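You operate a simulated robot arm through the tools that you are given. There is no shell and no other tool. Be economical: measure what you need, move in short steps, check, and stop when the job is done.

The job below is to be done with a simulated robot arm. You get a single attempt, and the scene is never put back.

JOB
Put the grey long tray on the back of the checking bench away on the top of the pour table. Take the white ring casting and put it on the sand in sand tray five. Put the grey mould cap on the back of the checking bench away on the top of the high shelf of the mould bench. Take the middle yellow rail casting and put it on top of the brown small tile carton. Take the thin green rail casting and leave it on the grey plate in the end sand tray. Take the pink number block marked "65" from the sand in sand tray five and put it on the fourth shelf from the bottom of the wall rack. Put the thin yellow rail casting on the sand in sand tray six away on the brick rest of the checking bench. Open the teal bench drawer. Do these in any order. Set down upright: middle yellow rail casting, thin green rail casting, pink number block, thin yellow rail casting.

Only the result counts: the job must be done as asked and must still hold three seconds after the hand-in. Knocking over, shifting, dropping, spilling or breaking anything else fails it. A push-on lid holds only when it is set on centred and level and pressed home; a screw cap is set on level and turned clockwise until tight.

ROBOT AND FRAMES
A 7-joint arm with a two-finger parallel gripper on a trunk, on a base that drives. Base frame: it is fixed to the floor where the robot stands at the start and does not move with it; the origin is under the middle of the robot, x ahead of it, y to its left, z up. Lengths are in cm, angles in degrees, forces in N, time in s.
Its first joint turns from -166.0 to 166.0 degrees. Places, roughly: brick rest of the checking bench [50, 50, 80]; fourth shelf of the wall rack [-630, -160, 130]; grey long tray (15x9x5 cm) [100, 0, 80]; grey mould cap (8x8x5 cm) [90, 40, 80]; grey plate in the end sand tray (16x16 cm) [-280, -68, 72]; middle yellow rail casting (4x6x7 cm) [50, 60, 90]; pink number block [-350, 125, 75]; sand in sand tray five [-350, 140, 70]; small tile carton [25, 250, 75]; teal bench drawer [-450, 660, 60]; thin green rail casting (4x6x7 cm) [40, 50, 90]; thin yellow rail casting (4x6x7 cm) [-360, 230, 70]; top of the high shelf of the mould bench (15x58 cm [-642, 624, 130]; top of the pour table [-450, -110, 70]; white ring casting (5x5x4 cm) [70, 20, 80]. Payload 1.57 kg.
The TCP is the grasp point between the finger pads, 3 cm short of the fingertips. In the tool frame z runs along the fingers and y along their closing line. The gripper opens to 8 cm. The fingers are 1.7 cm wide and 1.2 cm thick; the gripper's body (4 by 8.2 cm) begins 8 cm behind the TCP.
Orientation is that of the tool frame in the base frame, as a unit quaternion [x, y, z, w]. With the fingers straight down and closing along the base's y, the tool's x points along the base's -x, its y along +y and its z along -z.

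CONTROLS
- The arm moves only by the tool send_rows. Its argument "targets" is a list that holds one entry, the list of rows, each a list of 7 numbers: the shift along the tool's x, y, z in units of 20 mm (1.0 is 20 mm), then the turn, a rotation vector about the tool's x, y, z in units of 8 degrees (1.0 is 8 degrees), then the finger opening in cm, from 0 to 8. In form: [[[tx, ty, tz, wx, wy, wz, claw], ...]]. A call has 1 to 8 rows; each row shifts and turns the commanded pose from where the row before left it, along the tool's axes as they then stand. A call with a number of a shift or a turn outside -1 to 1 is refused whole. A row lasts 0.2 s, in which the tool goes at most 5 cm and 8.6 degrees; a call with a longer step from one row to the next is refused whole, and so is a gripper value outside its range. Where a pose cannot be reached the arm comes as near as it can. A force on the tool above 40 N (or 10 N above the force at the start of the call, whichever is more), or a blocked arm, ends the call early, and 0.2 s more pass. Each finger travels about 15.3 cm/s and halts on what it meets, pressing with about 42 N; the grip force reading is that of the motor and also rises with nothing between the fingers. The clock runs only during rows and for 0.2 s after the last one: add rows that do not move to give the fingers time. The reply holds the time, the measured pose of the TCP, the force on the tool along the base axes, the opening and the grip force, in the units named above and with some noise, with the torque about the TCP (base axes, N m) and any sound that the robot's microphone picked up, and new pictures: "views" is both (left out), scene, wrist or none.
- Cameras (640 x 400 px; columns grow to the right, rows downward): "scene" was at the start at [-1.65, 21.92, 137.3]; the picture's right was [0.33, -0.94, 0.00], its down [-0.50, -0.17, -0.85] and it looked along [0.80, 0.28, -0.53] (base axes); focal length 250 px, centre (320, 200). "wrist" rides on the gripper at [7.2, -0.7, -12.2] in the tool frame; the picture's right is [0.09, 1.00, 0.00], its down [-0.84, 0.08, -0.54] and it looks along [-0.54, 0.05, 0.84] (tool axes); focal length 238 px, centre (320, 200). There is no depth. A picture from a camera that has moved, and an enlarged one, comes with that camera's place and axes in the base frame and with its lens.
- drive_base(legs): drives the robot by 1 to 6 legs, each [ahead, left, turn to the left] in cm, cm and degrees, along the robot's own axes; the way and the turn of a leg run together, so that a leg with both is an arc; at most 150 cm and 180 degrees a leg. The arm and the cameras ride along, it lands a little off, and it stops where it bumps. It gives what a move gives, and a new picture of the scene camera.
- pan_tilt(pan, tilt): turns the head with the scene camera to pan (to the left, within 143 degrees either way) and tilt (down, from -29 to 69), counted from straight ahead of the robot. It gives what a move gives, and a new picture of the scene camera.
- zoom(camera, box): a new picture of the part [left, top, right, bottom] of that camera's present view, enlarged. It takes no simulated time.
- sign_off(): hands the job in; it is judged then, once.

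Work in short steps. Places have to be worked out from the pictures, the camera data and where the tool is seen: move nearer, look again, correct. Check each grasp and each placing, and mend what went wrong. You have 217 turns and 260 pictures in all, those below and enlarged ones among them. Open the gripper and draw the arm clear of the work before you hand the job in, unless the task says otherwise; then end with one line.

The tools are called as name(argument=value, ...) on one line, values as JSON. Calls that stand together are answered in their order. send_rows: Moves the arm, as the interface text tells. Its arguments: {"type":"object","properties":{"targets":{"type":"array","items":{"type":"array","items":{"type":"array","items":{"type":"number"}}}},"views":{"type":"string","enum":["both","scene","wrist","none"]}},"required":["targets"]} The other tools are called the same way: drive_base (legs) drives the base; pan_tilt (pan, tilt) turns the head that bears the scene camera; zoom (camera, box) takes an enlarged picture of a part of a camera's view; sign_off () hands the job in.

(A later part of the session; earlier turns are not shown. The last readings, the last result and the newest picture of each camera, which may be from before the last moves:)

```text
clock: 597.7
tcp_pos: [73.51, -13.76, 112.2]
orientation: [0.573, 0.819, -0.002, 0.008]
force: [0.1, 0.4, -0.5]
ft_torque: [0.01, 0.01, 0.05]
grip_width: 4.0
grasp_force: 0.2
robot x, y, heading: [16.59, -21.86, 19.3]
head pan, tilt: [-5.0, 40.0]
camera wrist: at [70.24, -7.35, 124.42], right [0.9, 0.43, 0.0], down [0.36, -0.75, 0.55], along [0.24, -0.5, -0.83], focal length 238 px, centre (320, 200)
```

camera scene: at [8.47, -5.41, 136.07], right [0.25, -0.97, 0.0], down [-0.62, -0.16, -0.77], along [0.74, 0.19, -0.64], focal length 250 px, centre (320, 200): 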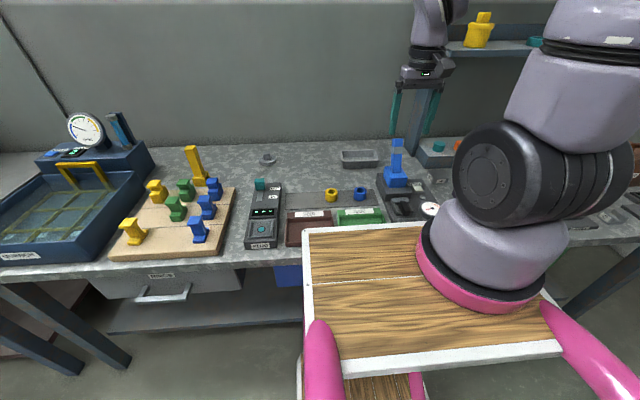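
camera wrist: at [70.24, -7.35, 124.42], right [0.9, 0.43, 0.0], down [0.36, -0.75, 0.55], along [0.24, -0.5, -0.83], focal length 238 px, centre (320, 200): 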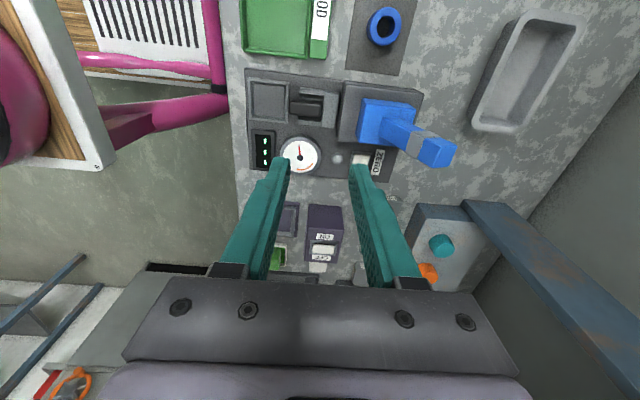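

Tool now closes along the bench depth. Front wall at p≈90.5, q≈−31; I move over it.

send_rows(targets=[[[0.25, 1, 0, 0, 0, 0, 4], [0.25, 1, 0, 0, 0, 0, 4], [0.25, 1, 0, 0, 0, 0, 4], [0.25, 1, 0, 0, 0, 0, 4], [0.25, 1, 0, 0, 0, 0, 4], [0.25, 1, 0, 0, 0, 0, 4], [0.25, 1, 0, 0, 0, 0, 4], [0.25, 1, 0, 0, 0, 0, 4]]], views="none")

send_rows(targets=[[[0.25, 1, 1, 0, 0, 0, 4], [0.25, 1, 1, 0, 0, 0, 4], [0.25, 1, 1, 0, 0, 0, 4], [0.25, 1, 1, 0, 0, 0, 4], [0.25, 0.9, 1, 0, 0, 0, 4], [0, 0, 1, 0, 0, 0, 4], [0, 0, 1, 0, 0, 0, 4], [0, 0, 1, 0, 0, 0, 4]]], views="wrist")

```text
clock: 599.5
tcp_pos: [86.98, -4.67, 112.24]
orientation: [0.572, 0.82, -0.002, 0.007]
force: [-0.4, -0.2, 0.1]
ft_torque: [0.03, 0.01, -0.03]
grip_width: 3.99
grasp_force: 0.0
robot x, y, heading: [16.37, -22.42, 19.6]
head pan, tilt: [-5.0, 40.0]
```

```text
clock: 601.3
tcp_pos: [95.16, 1.06, 96.06]
orientation: [0.573, 0.82, -0.002, 0.007]
force: [1.0, -0.3, -0.4]
ft_torque: [-0.01, 0.0, 0.0]
grip_width: 3.98
grasp_force: 0.1
robot x, y, heading: [16.2, -21.85, 19.8]
head pan, tilt: [-5.0, 40.0]
camera wrist: at [92.1, 7.68, 108.31], right [0.9, 0.43, 0.0], down [0.36, -0.75, 0.55], along [0.24, -0.5, -0.83], focal length 238 px, centre (320, 200)
```

wrist: 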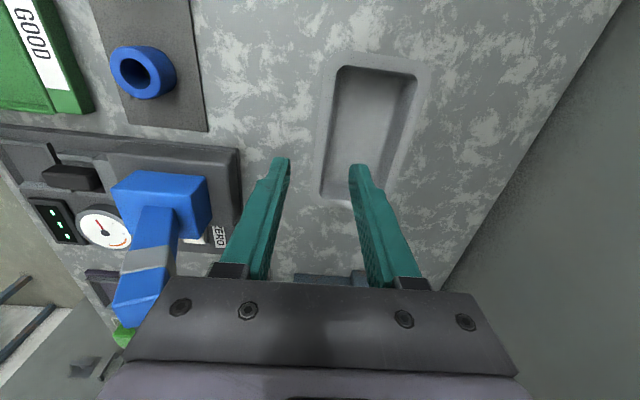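

zoom(camera="wrist", box=[280, 40, 460, 220])

```text
2.22 times, centred on (370, 130) of wrist
camera zoom: at [92.1, 7.68, 108.31], right [0.9, 0.43, 0.0], down [0.36, -0.75, 0.55], along [0.24, -0.5, -0.83], focal length 530 px, centre (209, 356)
```

zoom: 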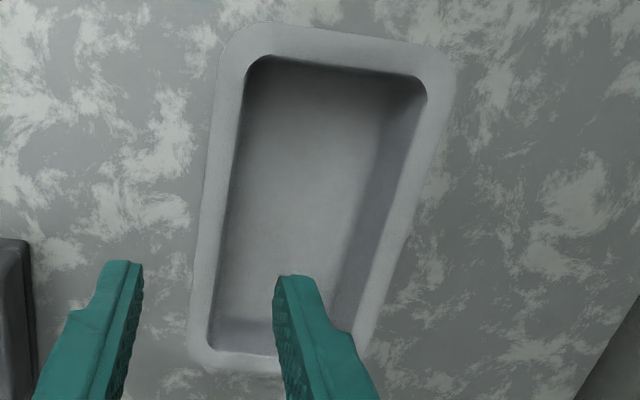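

Wall is right between the fingers. Descend and pinch.

send_rows(targets=[[[0, 0.1, 1, 0, 0, 0, 4], [0, 0, 1, 0, 0, 0, 4], [0, 0, 1, 0, 0, 0, 4], [0, 0, 1, 0, 0, 0, 4], [0, 0, 1, 0, 0, 0, 4], [0, 0, 0.7, 0, 0, 0, 4]]], views="wrist")

```text
clock: 602.7
tcp_pos: [95.68, 0.88, 84.75]
orientation: [0.572, 0.82, -0.002, 0.007]
force: [0.2, -0.4, 0.1]
ft_torque: [0.0, 0.0, -0.03]
grip_width: 3.96
grasp_force: 0.0
robot x, y, heading: [15.7, -21.95, 19.5]
head pan, tilt: [-5.0, 40.0]
camera wrist: at [92.61, 7.51, 96.96], right [0.9, 0.43, 0.0], down [0.36, -0.75, 0.55], along [0.24, -0.5, -0.83], focal length 238 px, centre (320, 200)
```

wrist: 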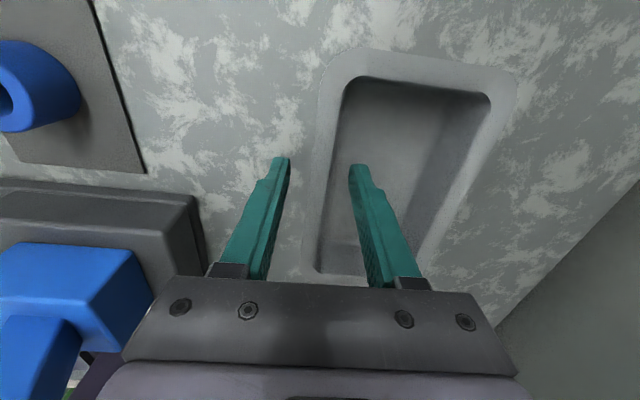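

send_rows(targets=[[[0, 0, 0, 0, 0, 0, 2], [0, 0, 0, 0, 0, 0, 0.3], [0, 0, 0, 0, 0, 0, 0.3], [0, 0, 0, 0, 0, 0, 0.3], [0, 0, -0.5, 0, 0, 0, 0.3], [0, 0, -1, 0, 0, 0, 0.3], [0, 0, -1, 0, 0, 0, 0.3]]], views="wrist")

zoom(camera="scene", box=[290, 80, 450, 200])

```text
clock: 604.3
tcp_pos: [95.66, 0.88, 89.67]
orientation: [0.572, 0.82, -0.003, 0.006]
force: [0.0, 1.1, -2.9]
ft_torque: [0.0, 0.12, 0.03]
grip_width: 0.57
grasp_force: 25.9
robot x, y, heading: [16.48, -21.86, 19.2]
head pan, tilt: [-5.0, 40.0]
camera wrist: at [92.51, 7.52, 101.98], right [0.9, 0.43, 0.0], down [0.36, -0.75, 0.55], along [0.24, -0.5, -0.83], focal length 238 px, centre (320, 200)
```

wrist: 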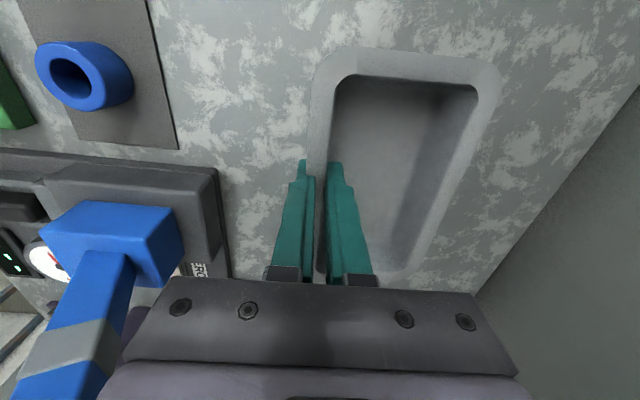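

```text
3.33 times, centred on (370, 140) of scene
camera zoom: at [8.49, -5.39, 136.07], right [0.25, -0.97, 0.0], down [-0.62, -0.16, -0.77], along [0.74, 0.19, -0.64], focal length 834 px, centre (153, 400)
```

zoom: 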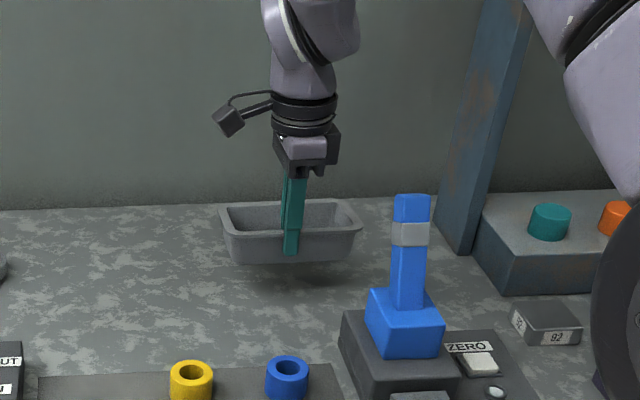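

Tray lifted level. I tighten, raise it well clear and draw the arm in.

send_rows(targets=[[[0, 0, -1, 0, 0, 0, 0], [0, 0, -1, 0, 0, 0, 0], [0, 0, -1, 0, 0, 0, 0], [0, 0, -1, 0, 0, 0, 0], [0, 0, -1, 0, 0, 0, 0], [0, 0, -1, 0, 0, 0, 0], [0, 0, -1, 0, 0, 0, 0], [0, 0, -1, 0, 0, 0, 0]]], views="none")

send_rows(targets=[[[0, -1, -1, 0, 0, 0, 0], [0, -1, -1, 0, 0, 0, 0], [0, -1, -1, 0, 0, 0, 0], [0, -1, -1, 0, 0, 0, 0], [0, -1, -1, 0, 0, 0, 0], [0, -1, 0, 0, 0, 0, 0], [0, -1, 0, 0, 0, 0, 0], [0, -1, 0, 0, 0, 0, 0]]], views="none")

send_rows(targets=[[[0, -1, 0, 0, 0, 0, 0], [0, -1, 0, 0, 0, 0, 0], [0, -1, 0, 0, 0, 0, 0], [0, -1, 0, 0, 0, 0, 0], [0, -1, 0, 0, 0, 0, 0]]], views="wrist")

```text
clock: 606.1
tcp_pos: [95.31, 0.94, 105.94]
orientation: [0.573, 0.82, -0.002, 0.006]
force: [0.8, 0.2, -3.9]
ft_torque: [-0.04, 0.14, -0.05]
grip_width: 0.57
grasp_force: 25.6
robot x, y, heading: [15.96, -22.1, 19.4]
head pan, tilt: [-5.0, 40.0]
```

```text
clock: 607.9
tcp_pos: [80.46, -4.55, 115.78]
orientation: [0.572, 0.82, -0.003, 0.007]
force: [0.1, 0.4, -3.8]
ft_torque: [-0.03, 0.14, -0.01]
grip_width: 0.58
grasp_force: 25.9
robot x, y, heading: [16.05, -22.11, 19.6]
head pan, tilt: [-5.0, 40.0]
```

```text
clock: 609.1
tcp_pos: [70.85, -7.88, 115.66]
orientation: [0.572, 0.82, -0.003, 0.007]
force: [0.1, 0.0, -3.9]
ft_torque: [0.0, 0.13, -0.03]
grip_width: 0.59
grasp_force: 25.7
robot x, y, heading: [15.99, -22.15, 19.3]
head pan, tilt: [-5.0, 40.0]
camera wrist: at [67.69, -1.35, 127.81], right [0.9, 0.43, 0.0], down [0.36, -0.75, 0.55], along [0.24, -0.5, -0.83], focal length 238 px, centre (320, 200)
```

wrist: 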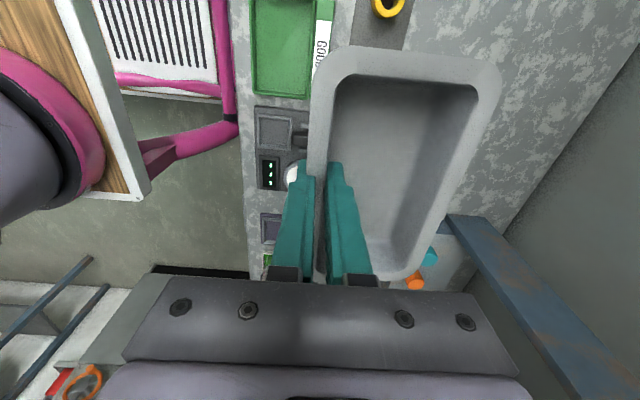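

drive_base(legs=[[-115, 0, 0], [0, 150, 0], [0, 150, 0], [0, 150, 0], [0, 150, 0]])

```text
clock: 610.3
tcp_pos: [67.51, -9.12, 115.6]
orientation: [0.572, 0.82, -0.004, 0.007]
force: [-0.2, 0.3, -3.6]
ft_torque: [-0.07, 0.14, 0.01]
grip_width: 0.57
grasp_force: 25.9
robot x, y, heading: [12.69, -23.18, 19.6]
head pan, tilt: [-5.0, 40.0]
stopped in leg 1: the robot was blocked; the commanded pose is now the measured one
camera scene: at [5.18, -6.53, 136.07], right [0.25, -0.97, 0.0], down [-0.62, -0.16, -0.77], along [0.74, 0.19, -0.64], focal length 250 px, centre (320, 200)
```

scene: 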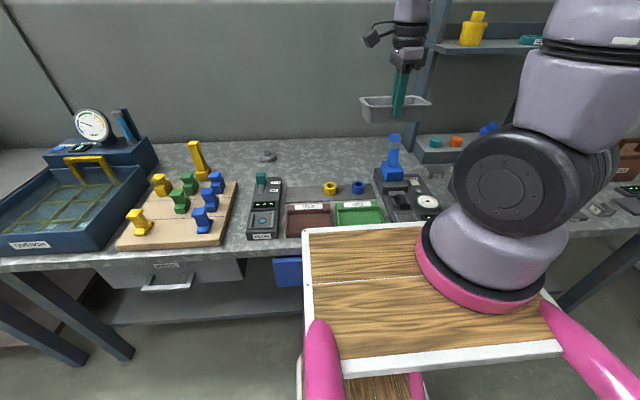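

Blocked right away when backing. I look behind to see why.

pan_tilt(pan=143, tilt=50)

pan_tilt(pan=-143, tilt=50)

pan_tilt(pan=-20, tilt=65)

```text
clock: 612.7
tcp_pos: [67.59, -9.01, 115.62]
orientation: [0.572, 0.82, -0.003, 0.006]
force: [0.1, 0.9, -3.4]
ft_torque: [-0.03, 0.12, -0.02]
grip_width: 0.58
grasp_force: 25.6
robot x, y, heading: [12.72, -23.2, 19.6]
head pan, tilt: [143.0, 50.0]
camera scene: at [-10.4, -6.35, 134.66], right [0.3, 0.95, 0.0], down [0.73, -0.23, -0.64], along [-0.61, 0.19, -0.77], focal length 250 px, centre (320, 200)
```

scene: 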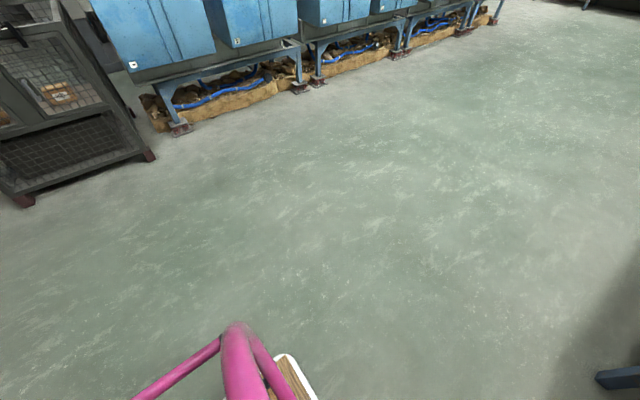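

```text
clock: 616.6
tcp_pos: [67.52, -9.13, 115.61]
orientation: [0.572, 0.82, -0.003, 0.007]
force: [0.9, -0.6, -3.0]
ft_torque: [-0.02, 0.07, -0.02]
grip_width: 0.57
grasp_force: 25.7
robot x, y, heading: [12.63, -23.47, 19.7]
head pan, tilt: [-143.0, 50.0]
camera scene: at [-7.3, -15.09, 134.66], right [-0.83, 0.55, 0.0], down [0.42, 0.64, -0.64], along [-0.35, -0.54, -0.77], focal length 250 px, centre (320, 200)
```

scene: 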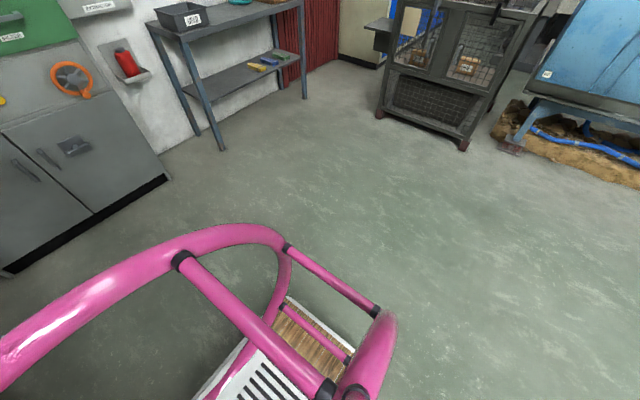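

```text
clock: 618.6
tcp_pos: [67.55, -9.19, 115.65]
orientation: [0.572, 0.82, -0.004, 0.006]
force: [-0.2, 0.9, -2.8]
ft_torque: [0.0, 0.17, -0.05]
grip_width: 0.59
grasp_force: 25.1
robot x, y, heading: [12.91, -23.21, 19.4]
head pan, tilt: [-20.0, 65.0]
camera scene: at [3.02, -8.72, 132.84], right [-0.01, -1.0, 0.0], down [-0.91, 0.01, -0.42], along [0.42, 0.0, -0.91], focal length 250 px, centre (320, 200)
```

scene: 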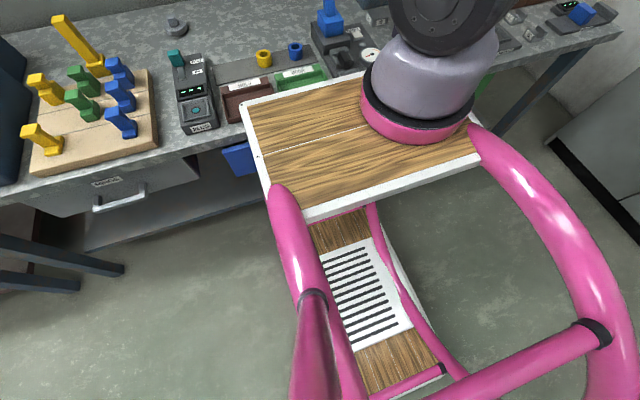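

Nothing stands near; I try again with a short move straight back.

drive_base(legs=[[-20, 0, 0]])

```text
clock: 620.2
tcp_pos: [48.21, -16.02, 115.63]
orientation: [0.572, 0.82, -0.003, 0.006]
force: [0.2, 0.4, -2.9]
ft_torque: [0.01, 0.12, 0.01]
grip_width: 0.6
grasp_force: 25.8
robot x, y, heading: [-6.37, -29.9, 19.6]
head pan, tilt: [-20.0, 65.0]
camera scene: at [-16.27, -15.54, 132.84], right [-0.01, -1.0, 0.0], down [-0.91, 0.01, -0.42], along [0.42, 0.0, -0.91], focal length 250 px, centre (320, 200)
```

scene: 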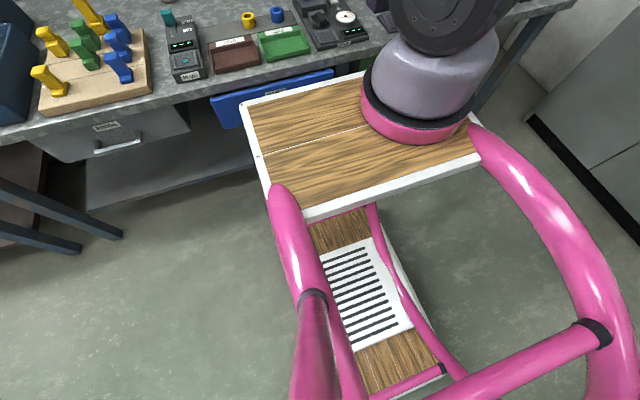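

It moved. I check whether the blue bench drawer was dragged: enlarge.

pan_tilt(pan=0, tilt=45)

zoom(camera="scene", box=[80, 150, 420, 330])

```text
clock: 621.1
tcp_pos: [48.21, -15.99, 115.64]
orientation: [0.573, 0.819, -0.003, 0.006]
force: [-0.1, 0.4, -3.4]
ft_torque: [-0.03, 0.14, 0.01]
grip_width: 0.57
grasp_force: 25.6
robot x, y, heading: [-6.25, -30.26, 19.4]
head pan, tilt: [0.0, 45.0]
camera scene: at [-14.67, -12.78, 135.34], right [0.33, -0.94, 0.0], down [-0.67, -0.24, -0.71], along [0.67, 0.23, -0.71], focal length 250 px, centre (320, 200)
```

scene: 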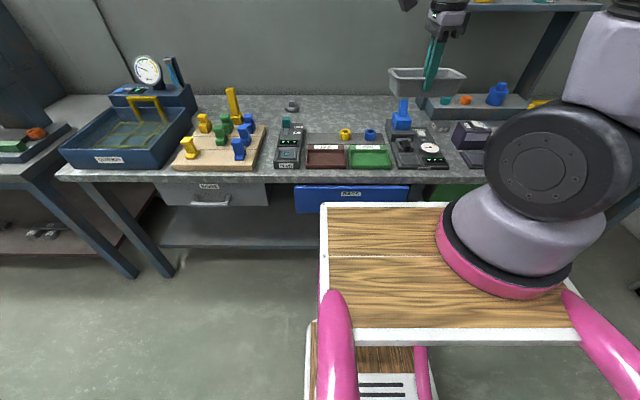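

```text
1.88 times, centred on (250, 240) of scene
camera zoom: at [-14.67, -12.78, 135.34], right [0.33, -0.94, 0.0], down [-0.67, -0.24, -0.71], along [0.67, 0.23, -0.71], focal length 471 px, centre (452, 125)
```

zoom: 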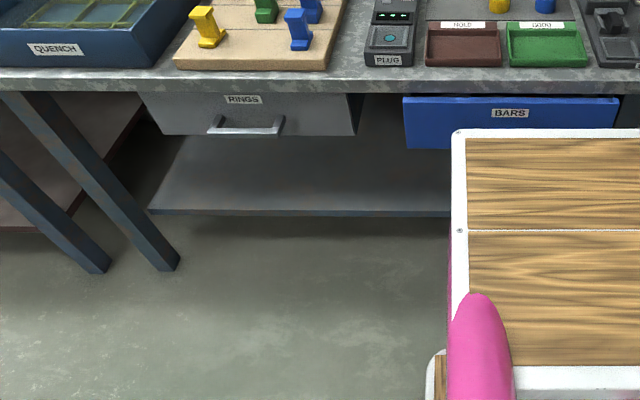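

The blue BARS drawer now stands about 4 cm out — my base must have hooked its handle. I'll push it back with empty fingers when I return; now I deliver the tray.

drive_base(legs=[[-95, 0, 0], [0, 150, 0], [0, 150, 0], [0, 150, 0], [0, 150, 0]])

```text
clock: 654.0
tcp_pos: [-233.35, 516.77, 115.62]
orientation: [0.575, 0.818, -0.003, 0.006]
force: [-1.0, -0.2, -4.2]
ft_torque: [-0.02, 0.11, -0.01]
grip_width: 0.56
grasp_force: 25.8
robot x, y, heading: [-288.29, 502.87, 19.2]
head pan, tilt: [0.0, 45.0]
camera scene: at [-296.27, 520.27, 135.35], right [0.33, -0.94, 0.0], down [-0.67, -0.23, -0.71], along [0.67, 0.23, -0.71], focal length 250 px, centre (320, 200)
```

scene: 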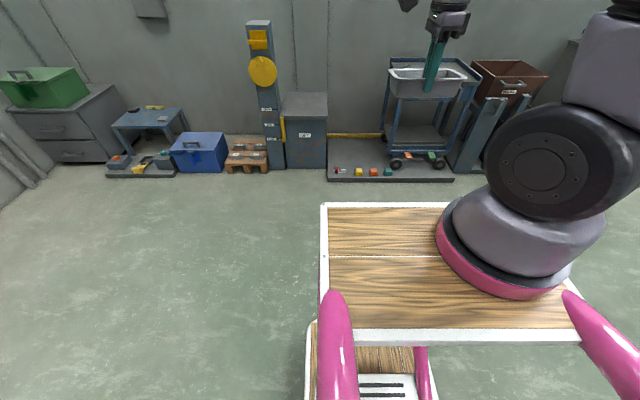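

drive_base(legs=[[0, 66, 0], [-137, 0, 0], [-137, 0, 0], [0, 0, -90]])

pan_tilt(pan=0, tilt=25)

```text
clock: 674.1
tcp_pos: [-552.54, 426.18, 115.75]
orientation: [0.986, 0.166, -0.007, 0.002]
force: [-0.4, -0.6, -3.2]
ft_torque: [0.11, 0.02, -0.02]
grip_width: 0.58
grasp_force: 25.5
robot x, y, heading: [-565.79, 480.83, -71.2]
head pan, tilt: [0.0, 45.0]
camera scene: at [-548.32, 488.93, 135.35], right [-0.95, -0.32, 0.0], down [-0.22, 0.67, -0.71], along [0.22, -0.67, -0.71], focal length 250 px, centre (320, 200)
```

scene: 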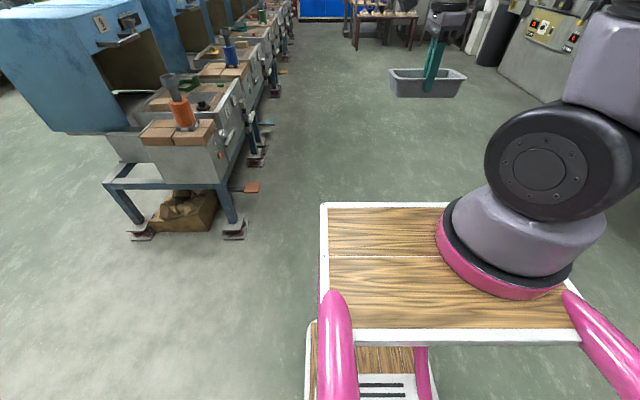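

```text
clock: 675.0
tcp_pos: [-552.63, 426.18, 115.52]
orientation: [0.986, 0.166, -0.008, 0.002]
force: [-0.2, 0.3, -3.8]
ft_torque: [0.12, 0.04, 0.0]
grip_width: 0.59
grasp_force: 25.3
robot x, y, heading: [-565.73, 481.23, -71.6]
head pan, tilt: [0.0, 25.0]
camera scene: at [-547.97, 487.9, 138.4], right [-0.95, -0.32, 0.0], down [-0.13, 0.4, -0.91], along [0.29, -0.86, -0.42], focal length 250 px, centre (320, 200)
```

scene: 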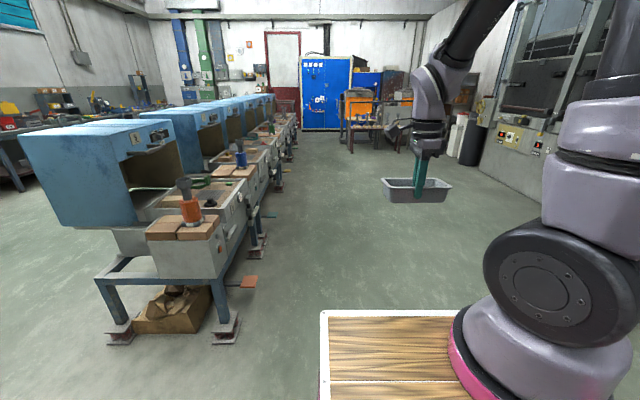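

drive_base(legs=[[0, 0, 0.7], [150, 0, 0], [150, 0, 0], [130, 0, 0]])

pan_tilt(pan=-25, tilt=30)

```text
clock: 695.9
tcp_pos: [-402.41, 21.76, 115.53]
orientation: [0.985, 0.172, -0.006, 0.002]
force: [-0.6, -0.9, -2.5]
ft_torque: [0.08, 0.03, -0.01]
grip_width: 0.57
grasp_force: 25.6
robot x, y, heading: [-416.44, 76.62, -70.8]
head pan, tilt: [0.0, 25.0]
camera scene: at [-398.61, 83.45, 138.41], right [-0.94, -0.33, 0.0], down [-0.14, 0.4, -0.91], along [0.3, -0.86, -0.42], focal length 250 px, centre (320, 200)
```

scene: 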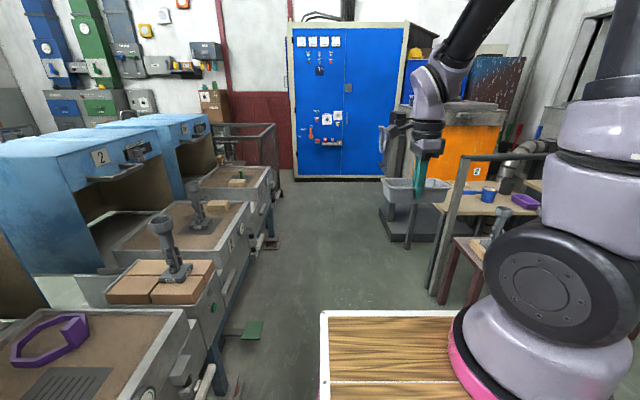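

```text
clock: 696.8
tcp_pos: [-402.46, 21.7, 115.63]
orientation: [0.985, 0.172, -0.006, 0.002]
force: [-0.4, 0.8, -3.2]
ft_torque: [0.14, 0.03, 0.0]
grip_width: 0.59
grasp_force: 25.4
robot x, y, heading: [-416.15, 76.59, -71.1]
head pan, tilt: [-25.0, 30.0]
camera scene: at [-402.55, 83.16, 137.61], right [-0.99, 0.1, 0.0], down [0.05, 0.5, -0.87], along [-0.09, -0.86, -0.5], focal length 250 px, centre (320, 200)
```

scene: 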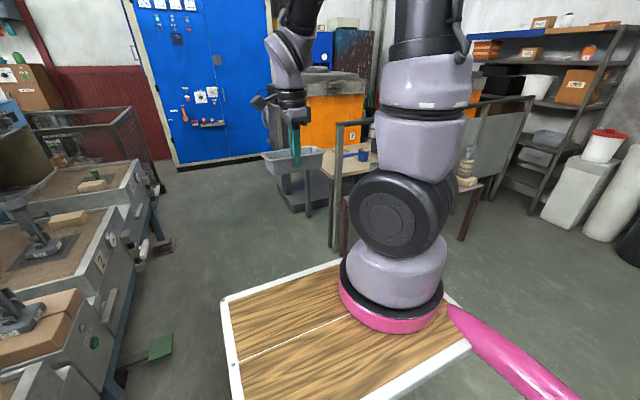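

drive_base(legs=[[112, 0, 0]])

pan_tilt(pan=-50, tilt=35)

```text
clock: 702.6
tcp_pos: [-367.74, -85.11, 115.63]
orientation: [0.987, 0.162, -0.008, 0.003]
force: [-0.2, -0.1, -3.6]
ft_torque: [0.09, 0.01, -0.02]
grip_width: 0.55
grasp_force: 25.4
robot x, y, heading: [-380.36, -30.0, -72.0]
head pan, tilt: [-25.0, 30.0]
camera scene: at [-366.59, -23.69, 137.61], right [-0.99, 0.12, 0.0], down [0.06, 0.5, -0.87], along [-0.1, -0.86, -0.5], focal length 250 px, centre (320, 200)
```

scene: 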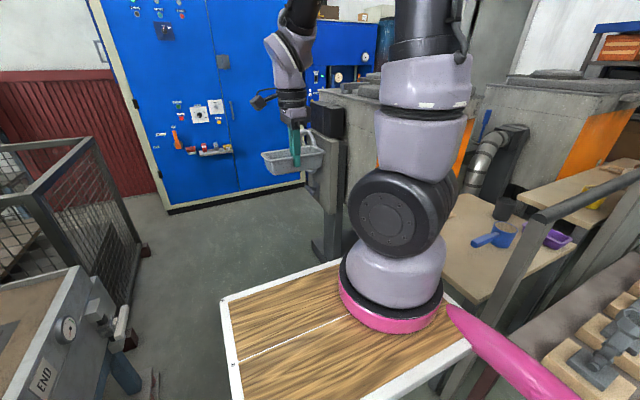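

```text
clock: 703.5
tcp_pos: [-367.58, -85.03, 115.51]
orientation: [0.987, 0.163, -0.007, 0.002]
force: [0.5, 0.7, -3.2]
ft_torque: [0.13, 0.0, 0.01]
grip_width: 0.56
grasp_force: 25.5
robot x, y, heading: [-380.47, -30.19, -72.0]
head pan, tilt: [-50.0, 35.0]
camera scene: at [-370.15, -22.19, 136.83], right [-0.85, 0.53, 0.0], down [0.3, 0.49, -0.82], along [-0.43, -0.7, -0.57], focal length 250 px, centre (320, 200)
```

scene: 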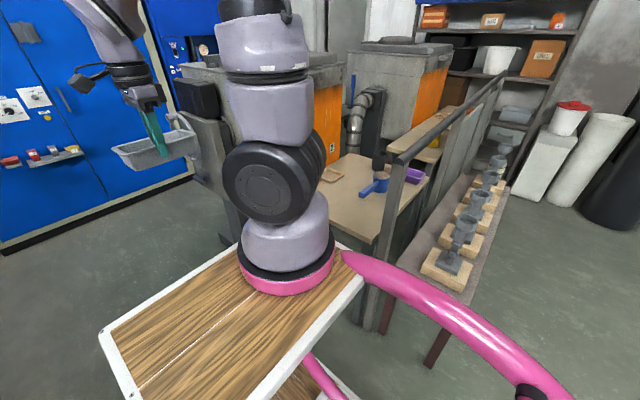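

I carry the tray over the pour table: 56 cm sideways at height.

send_rows(targets=[[[-1, -0.1, 0, 0, 0, 0, 0], [-1, -0.1, 0, 0, 0, 0, 0], [-1, -0.1, 0, 0, 0, 0, 0], [-1, -0.1, 0, 0, 0, 0, 0], [-1, -0.1, 0, 0, 0, 0, 0], [-1, -0.1, 0, 0, 0, 0, 0], [-1, -0.1, 0, 0, 0, 0, 0], [-1, -0.1, 0, 0, 0, 0, 0]]], views="none")

send_rows(targets=[[[-1, -0.1, 0, 0, 0, 0, 0], [-1, -0.1, 0, 0, 0, 0, 0], [-1, -0.1, 0, 0, 0, 0, 0], [-1, -0.1, 0, 0, 0, 0, 0], [-1, -0.1, 0, 0, 0, 0, 0], [-1, -0.1, 0, 0, 0, 0, 0], [-1, -0.1, 0, 0, 0, 0, 0], [-1, -0.1, 0, 0, 0, 0, 0]]], views="none")

send_rows(targets=[[[-1, -0.1, 0, 0, 0, 0, 0], [-1, -0.1, 0, 0, 0, 0, 0], [-1, -0.1, 0, 0, 0, 0, 0], [-1, -0.1, 0, 0, 0, 0, 0], [-1, -0.1, 0, 0, 0, 0, 0], [-1, -0.1, 0, 0, 0, 0, 0], [-1, -0.1, 0, 0, 0, 0, 0], [-1, -0.1, 0, 0, 0, 0, 0]]], views="both")

```text
clock: 705.3
tcp_pos: [-383.28, -88.64, 115.84]
orientation: [0.987, 0.163, -0.007, 0.002]
force: [0.6, 0.1, -3.0]
ft_torque: [0.14, 0.04, -0.01]
grip_width: 0.56
grasp_force: 26.2
robot x, y, heading: [-380.17, -29.95, -71.9]
head pan, tilt: [-50.0, 35.0]
```

```text
clock: 707.1
tcp_pos: [-398.74, -92.25, 116.13]
orientation: [0.987, 0.163, -0.006, 0.002]
force: [-0.1, -0.2, -3.3]
ft_torque: [0.1, 0.03, 0.0]
grip_width: 0.6
grasp_force: 25.3
robot x, y, heading: [-380.32, -30.14, -72.1]
head pan, tilt: [-50.0, 35.0]
```

```text
clock: 708.9
tcp_pos: [-414.72, -95.95, 116.66]
orientation: [0.987, 0.163, -0.007, 0.003]
force: [-0.1, 0.9, -3.4]
ft_torque: [0.11, 0.03, -0.01]
grip_width: 0.56
grasp_force: 26.0
robot x, y, heading: [-380.21, -30.23, -71.9]
head pan, tilt: [-50.0, 35.0]
camera scene: at [-370.15, -22.17, 136.83], right [-0.85, 0.53, 0.0], down [0.3, 0.49, -0.82], along [-0.43, -0.7, -0.57], focal length 250 px, centre (320, 200)
camera wrist: at [-407.87, -93.13, 128.76], right [0.41, -0.91, 0.0], down [-0.76, -0.34, 0.55], along [-0.51, -0.23, -0.83], focal length 238 px, centre (320, 200)
```

scene: 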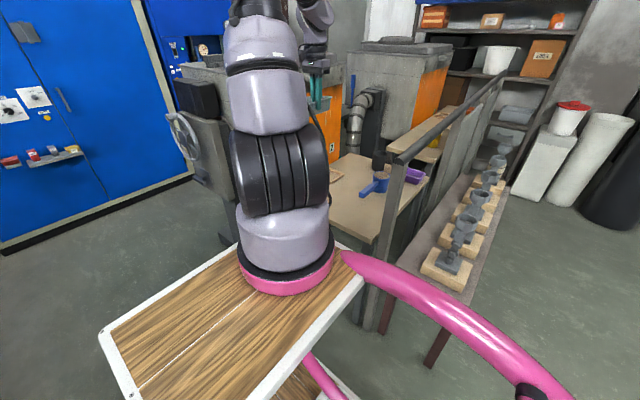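
wrist: 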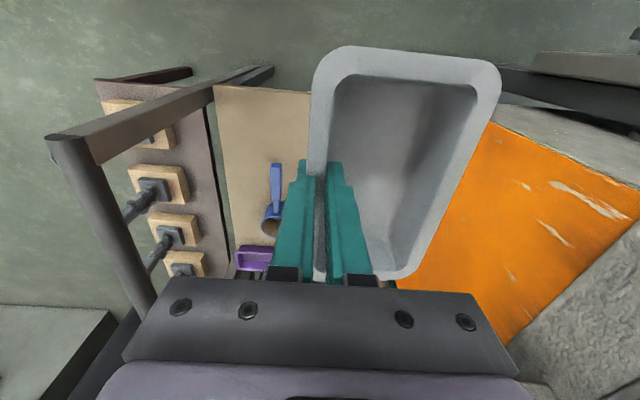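

Table edge at p≈−426; the blue ladle's handle is at q≈55, clear of the tray. I move 12 cm further and descend.

send_rows(targets=[[[-1, 0, 0, 0, 0, 0, 0], [-1, 0, 0, 0, 0, 0, 0], [-1, 0, 0, 0, 0, 0, 0], [-1, 0, 0, 0, 0, 0, 0], [-1, 0, 0, 0, 0, 0, 0], [-0.9, 0, 0, 0, 0, 0, 0], [0, 0, 1, 0, 0, 0, 0], [0, 0, 1, 0, 0, 0, 0]]], views="none")

send_rows(targets=[[[0, 0, 1, 0, 0, 0, 0], [0, 0, 1, 0, 0, 0, 0], [0, 0, 1, 0, 0, 0, 0], [0, 0, 1, 0, 0, 0, 0], [0, 0, 1, 0, 0, 0, 0], [0, 0, 1, 0, 0, 0, 0], [0, 0, 1, 0, 0, 0, 0], [0, 0, 1, 0, 0, 0, 0]]], views="both")

```text
clock: 710.7
tcp_pos: [-426.2, -99.63, 112.54]
orientation: [0.987, 0.161, -0.006, 0.003]
force: [0.1, 0.9, -3.6]
ft_torque: [0.1, 0.02, 0.02]
grip_width: 0.57
grasp_force: 25.8
robot x, y, heading: [-380.87, -30.02, -71.9]
head pan, tilt: [-50.0, 35.0]
```

```text
clock: 712.5
tcp_pos: [-425.96, -99.83, 96.47]
orientation: [0.987, 0.163, -0.008, 0.003]
force: [-0.4, -0.6, -3.3]
ft_torque: [0.1, -0.02, 0.0]
grip_width: 0.57
grasp_force: 25.8
robot x, y, heading: [-380.17, -29.9, -71.8]
head pan, tilt: [-50.0, 35.0]
camera scene: at [-370.16, -22.17, 136.83], right [-0.85, 0.53, 0.0], down [0.3, 0.49, -0.82], along [-0.43, -0.69, -0.57], focal length 250 px, centre (320, 200)
camera wrist: at [-419.19, -96.87, 108.65], right [0.41, -0.91, 0.0], down [-0.76, -0.34, 0.55], along [-0.51, -0.23, -0.83], focal length 238 px, centre (320, 200)
```

scene: 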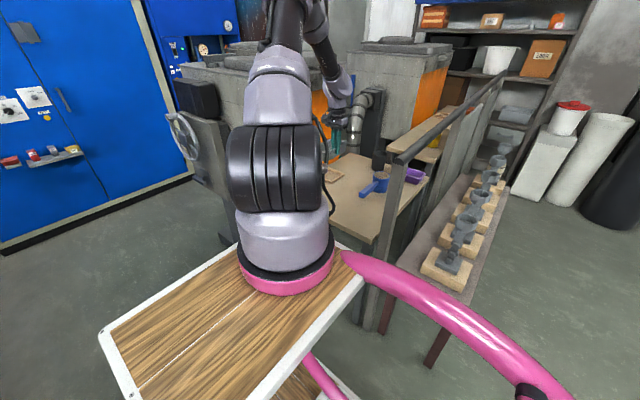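
wrist: 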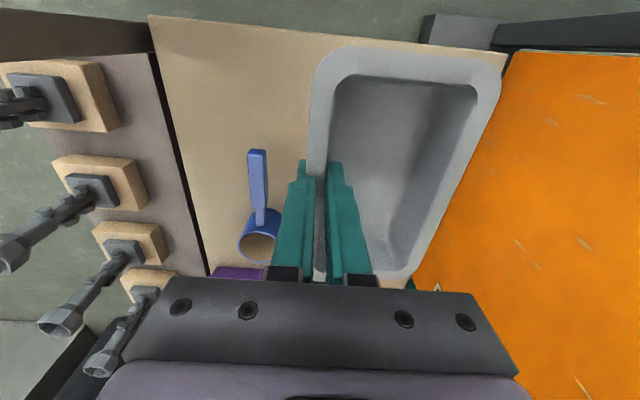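

zoom(camera="scene", box=[300, 100, 440, 250])

```text
2.67 times, centred on (370, 175) of scene
camera zoom: at [-370.16, -22.17, 136.83], right [-0.85, 0.53, 0.0], down [0.3, 0.49, -0.82], along [-0.43, -0.69, -0.57], focal length 667 px, centre (187, 267)
```

zoom: 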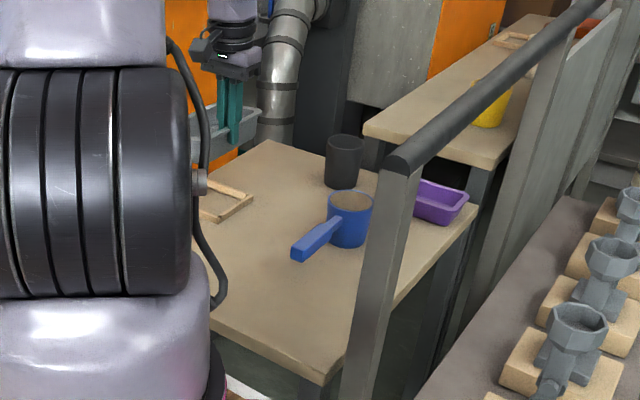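

The wooden frame's nearest corner is at p≈−447, the tray ends at −443, so it fits. Lower on.

send_rows(targets=[[[0, 0, 1, 0, 0, 0, 0], [0, 0, 1, 0, 0, 0, 0], [0, 0, 1, 0, 0, 0, 0], [0, 0, 1, 0, 0, 0, 0], [0, 0, 1, 0, 0, 0, 0], [0, 0, 1, 0, 0, 0, 0], [0, 0, 1, 0, 0, 0, 0], [0, 0, 1, 0, 0, 0, 0]]], views="wrist")

```text
clock: 714.3
tcp_pos: [-426.05, -100.01, 80.53]
orientation: [0.987, 0.163, -0.007, 0.002]
force: [0.5, 0.4, -2.4]
ft_torque: [0.1, 0.03, -0.01]
grip_width: 0.58
grasp_force: 25.5
robot x, y, heading: [-380.47, -30.15, -71.7]
head pan, tilt: [-50.0, 35.0]
camera wrist: at [-419.25, -97.13, 92.65], right [0.41, -0.91, 0.0], down [-0.76, -0.34, 0.55], along [-0.51, -0.23, -0.83], focal length 238 px, centre (320, 200)
```

wrist: 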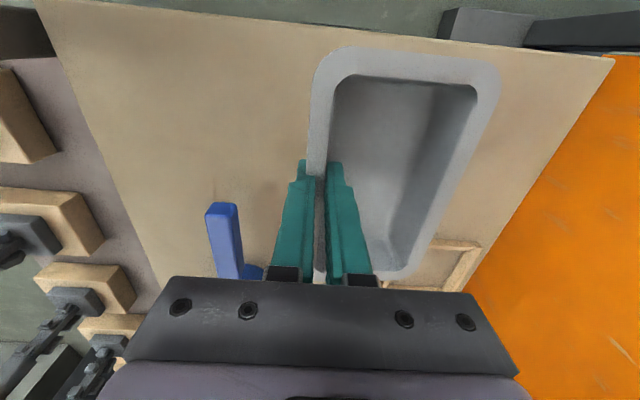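

send_rows(targets=[[[0, 0, 1, 0, 0, 0, 0], [0, 0, 0.7, 0, 0, 0, 0], [0, 0, 0.2, 0, 0, 0, 0], [0, 0, 0.15, 0, 0, 0, 0], [0, 0, 0.15, 0, 0, 0, 0], [0, 0, 0.15, 0, 0, 0, 0], [0, 0, 0.15, 0, 0, 0, 0]]], views="wrist")

```text
clock: 715.9
tcp_pos: [-426.18, -100.07, 75.47]
orientation: [0.987, 0.162, -0.007, 0.002]
force: [-0.4, 0.5, -2.8]
ft_torque: [0.17, 0.0, 0.0]
grip_width: 0.57
grasp_force: 26.2
robot x, y, heading: [-380.4, -30.19, -71.9]
head pan, tilt: [-50.0, 35.0]
camera wrist: at [-419.48, -97.16, 87.7], right [0.41, -0.91, 0.0], down [-0.76, -0.34, 0.55], along [-0.51, -0.23, -0.83], focal length 238 px, centre (320, 200)
```

wrist: 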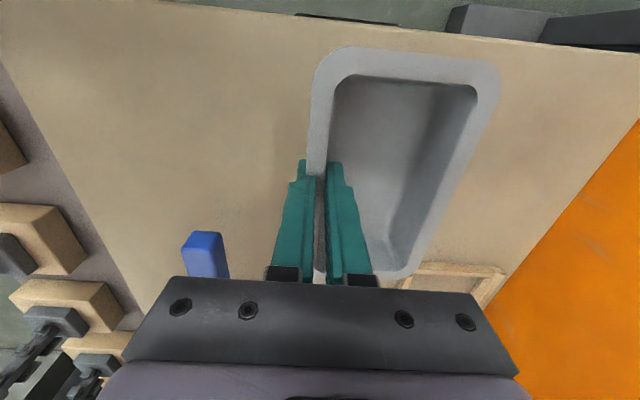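

send_rows(targets=[[[0, 0, 0.15, 0, 0, 0, 0], [0, 0, 0.15, 0, 0, 0, 0], [0, 0, 0.15, 0, 0, 0, 0], [0, 0, 0.15, 0, 0, 0, 0], [0, 0, 0.15, 0, 0, 0, 0], [0, 0, 0.15, 0, 0, 0, 0]]], views="none")

```text
clock: 717.3
tcp_pos: [-426.25, -99.96, 73.75]
orientation: [0.987, 0.162, -0.006, 0.002]
force: [-0.1, 0.3, -3.8]
ft_torque: [0.14, 0.0, 0.01]
grip_width: 0.6
grasp_force: 26.3
robot x, y, heading: [-380.26, -30.42, -72.1]
head pan, tilt: [-50.0, 35.0]
```

send_rows(targets=[[[0, 0, 0.15, 0, 0, 0, 0], [0, 0, 0.15, 0, 0, 0, 0], [0, 0, 0.15, 0, 0, 0, 0], [0, 0, 0.15, 0, 0, 0, 0], [0, 0, 0.15, 0, 0, 0, 0], [0, 0, 0.15, 0, 0, 0, 0]]], views="wrist")

```text
clock: 718.7
tcp_pos: [-426.41, -100.08, 71.92]
orientation: [0.987, 0.163, -0.007, 0.002]
force: [-0.2, -0.5, -3.2]
ft_torque: [0.16, 0.04, 0.01]
grip_width: 0.55
grasp_force: 25.5
robot x, y, heading: [-380.39, -30.25, -72.3]
head pan, tilt: [-50.0, 35.0]
camera wrist: at [-419.52, -97.14, 84.09], right [0.41, -0.91, 0.0], down [-0.76, -0.34, 0.55], along [-0.51, -0.23, -0.83], focal length 238 px, centre (320, 200)
```

wrist: 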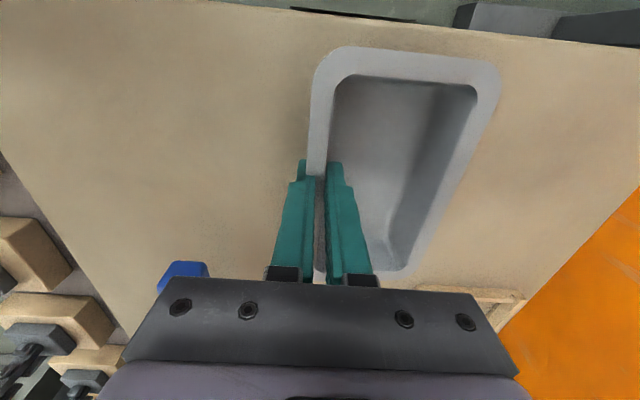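

send_rows(targets=[[[0, 0, 0.2, 0, 0, 0, 0], [0, 0, 0.2, 0, 0, 0, 0], [0, 0, 0.2, 0, 0, 0, 0], [0, 0, 0.2, 0, 0, 0, 0], [0, 0, 0.2, 0, 0, 0, 0], [0, 0, 0.2, 0, 0, 0, 0]]], views="scene")

```text
clock: 720.0
tcp_pos: [-426.46, -100.43, 70.06]
orientation: [0.987, 0.162, -0.009, 0.005]
force: [1.4, 1.7, 13.6]
ft_torque: [-0.83, -1.02, 0.12]
grip_width: 0.86
grasp_force: 27.4
robot x, y, heading: [-380.34, -30.06, -71.9]
head pan, tilt: [-50.0, 35.0]
stopped in row 6: the force on the tool passed its limit at 46 N (the readings are from after the stop); the commanded pose is now the measured one
camera scene: at [-370.14, -22.12, 136.82], right [-0.85, 0.53, 0.0], down [0.3, 0.49, -0.82], along [-0.43, -0.7, -0.57], focal length 250 px, centre (320, 200)
```

scene: 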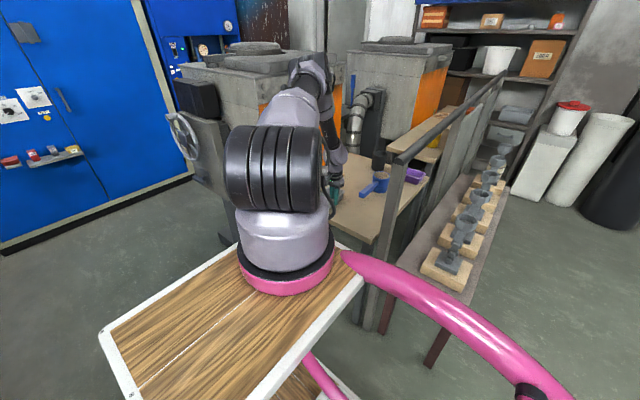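

Contact. Ease off slightly, open to release and look.

send_rows(targets=[[[0, 0, -0.1, 0, 0, 0, 0.5], [0, 0, 0, 0, 0, 0, 2], [0, 0, 0, 0, 0, 0, 3], [0, 0, 0, 0, 0, 0, 3], [0, 0, -0.5, 0, 0, 0, 3], [0, 0, -1, 0, 0, 0, 3], [0, 0, -1, 0, 0, 0, 3], [0, 0, -1, 0, 0, 0, 3]]], views="wrist")

```text
clock: 721.9
tcp_pos: [-426.17, -100.32, 77.07]
orientation: [0.987, 0.162, -0.008, 0.003]
force: [0.0, -1.2, -0.5]
ft_torque: [0.0, 0.02, -0.02]
grip_width: 3.02
grasp_force: 0.1
robot x, y, heading: [-380.27, -29.89, -72.0]
head pan, tilt: [-50.0, 35.0]
camera wrist: at [-419.35, -97.36, 89.22], right [0.41, -0.91, 0.0], down [-0.76, -0.34, 0.56], along [-0.51, -0.23, -0.83], focal length 238 px, centre (320, 200)
```

wrist: 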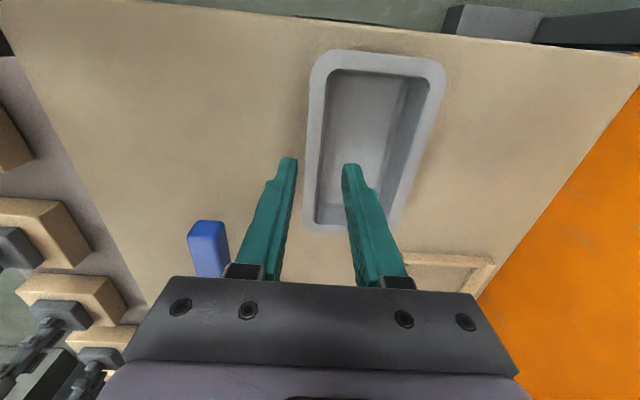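

Tray rests on the pour table. I raise, swing back, and drive back to the checking bench.

send_rows(targets=[[[0, 0, -1, 0, 0, 0, 3], [0, 0, -1, 0, 0, 0, 3], [0, 0, -1, 0, 0, 0, 3], [0, 0, -1, 0, 0, 0, 3], [0, 0, -1, 0, 0, 0, 3], [0, 0, -1, 0, 0, 0, 3], [0, 0, -1, 0, 0, 0, 3], [0, 0, -1, 0, 0, 0, 3]]], views="none")

send_rows(targets=[[[0, 0, -1, 0, 0, 0, 3], [0, 0, -1, 0, 0, 0, 3], [0, 0, -1, 0, 0, 0, 3], [0, 0, -1, 0, 0, 0, 3], [0, 0, -1, 0, 0, 0, 3], [0, 0, -1, 0, 0, 0, 3], [0, 0, -1, 0, 0, 0, 3], [0, 0, -1, 0, 0, 0, 3]]], views="none")

send_rows(targets=[[[1, 0, -1, 0, 0, -0.95, 3], [1, 0, -1, 0, 0, -0.95, 3], [1, 0.2, 0, 0, 0, -0.95, 3], [1, 0.3, 0, 0, 0, -0.95, 3], [1, 0.5, 0, 0, 0, -0.95, 3], [0.8, 0.7, 0, 0, 0, -0.95, 3], [0.7, 0.8, 0, 0, 0, -0.95, 3], [0.5, 1, 0, 0, 0, -0.95, 3]]], views="none")

send_rows(targets=[[[0.3, 1, 0, 0, 0, -0.95, 3], [0.1, 1, 0, 0, 0, -0.95, 3], [0, 1, 0, 0, 0, -0.95, 3], [0, 1, 0, 0, 0, -0.6, 3], [0, 1, 0, 0, 0, 0, 3], [0, 1, 0, 0, 0, 0, 3], [0, 1, 0, 0, 0, 0, 3], [0, 1, 0, 0, 0, 0, 3]]], views="scene")

```text
clock: 723.6
tcp_pos: [-426.07, -100.14, 93.2]
orientation: [0.987, 0.161, -0.009, 0.002]
force: [0.1, 0.1, 0.3]
ft_torque: [0.04, 0.02, 0.02]
grip_width: 3.02
grasp_force: 0.0
robot x, y, heading: [-380.29, -29.83, -72.1]
head pan, tilt: [-50.0, 35.0]
```

```text
clock: 725.5
tcp_pos: [-425.95, -100.04, 108.99]
orientation: [0.987, 0.163, -0.008, 0.004]
force: [-0.9, 0.2, 0.3]
ft_torque: [-0.01, 0.01, 0.03]
grip_width: 2.98
grasp_force: 0.0
robot x, y, heading: [-379.92, -30.14, -72.1]
head pan, tilt: [-50.0, 35.0]
```

```text
clock: 727.2
tcp_pos: [-409.69, -94.2, 112.76]
orientation: [0.768, 0.64, -0.01, -0.001]
force: [0.0, 0.0, 0.4]
ft_torque: [0.02, 0.0, 0.0]
grip_width: 3.03
grasp_force: 0.1
robot x, y, heading: [-380.41, -30.37, -72.0]
head pan, tilt: [-50.0, 35.0]
```

```text
clock: 729.0
tcp_pos: [-394.24, -91.22, 112.46]
orientation: [0.594, 0.805, -0.009, -0.003]
force: [0.4, -0.7, -0.3]
ft_torque: [0.03, -0.02, 0.02]
grip_width: 2.99
grasp_force: 0.1
robot x, y, heading: [-380.64, -30.01, -72.1]
head pan, tilt: [-50.0, 35.0]
camera scene: at [-370.18, -22.19, 136.83], right [-0.85, 0.53, 0.0], down [0.3, 0.49, -0.82], along [-0.43, -0.69, -0.57], focal length 250 px, centre (320, 200)
```

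scene: 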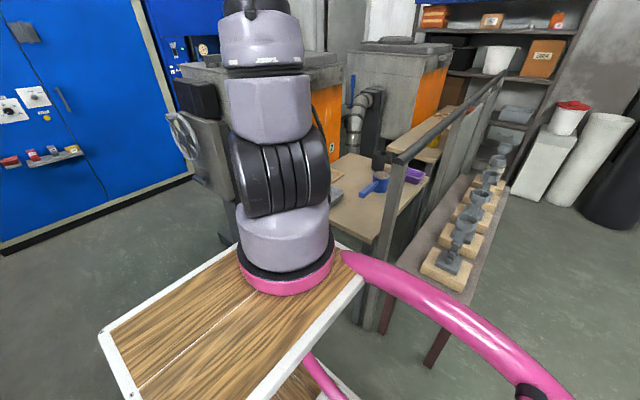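

drive_base(legs=[[0, 0, 1.3], [-150, 0, 0], [-150, 0, 0], [-150, 0, 0], [-90, 0, 0]])

```text
clock: 755.2
tcp_pos: [-577.31, 417.17, 112.5]
orientation: [0.595, 0.804, -0.008, -0.002]
force: [0.3, 0.2, 0.2]
ft_torque: [-0.02, -0.01, -0.01]
grip_width: 3.02
grasp_force: 0.0
robot x, y, heading: [-563.8, 478.38, -72.1]
head pan, tilt: [-50.0, 35.0]
camera scene: at [-553.24, 486.11, 136.83], right [-0.85, 0.53, 0.0], down [0.3, 0.49, -0.82], along [-0.43, -0.69, -0.57], focal length 250 px, centre (320, 200)
```

scene: 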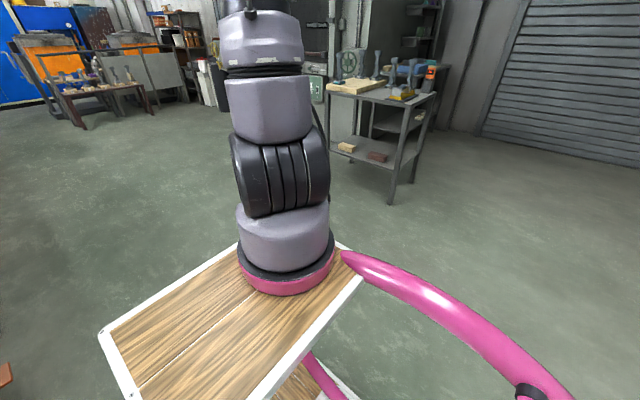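

drive_base(legs=[[0, 0, 91.4], [135, 0, 0], [130, 0, 0], [0, -150, 0], [0, -150, 0], [0, -150, 0]])

```text
clock: 793.3
tcp_pos: [-88.93, 135.47, 112.52]
orientation: [-0.176, 0.984, -0.008, 0.004]
force: [0.1, -0.6, -0.6]
ft_torque: [-0.01, -0.02, 0.02]
grip_width: 3.02
grasp_force: 0.1
robot x, y, heading: [-150.44, 145.84, 21.1]
head pan, tilt: [-50.0, 35.0]
camera scene: at [-159.33, 155.64, 136.83], right [-0.48, -0.88, 0.0], down [-0.5, 0.28, -0.82], along [0.72, -0.39, -0.57], focal length 250 px, centre (320, 200)
```

scene: 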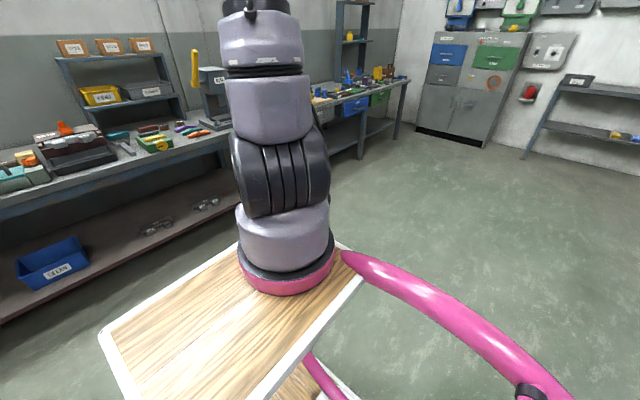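

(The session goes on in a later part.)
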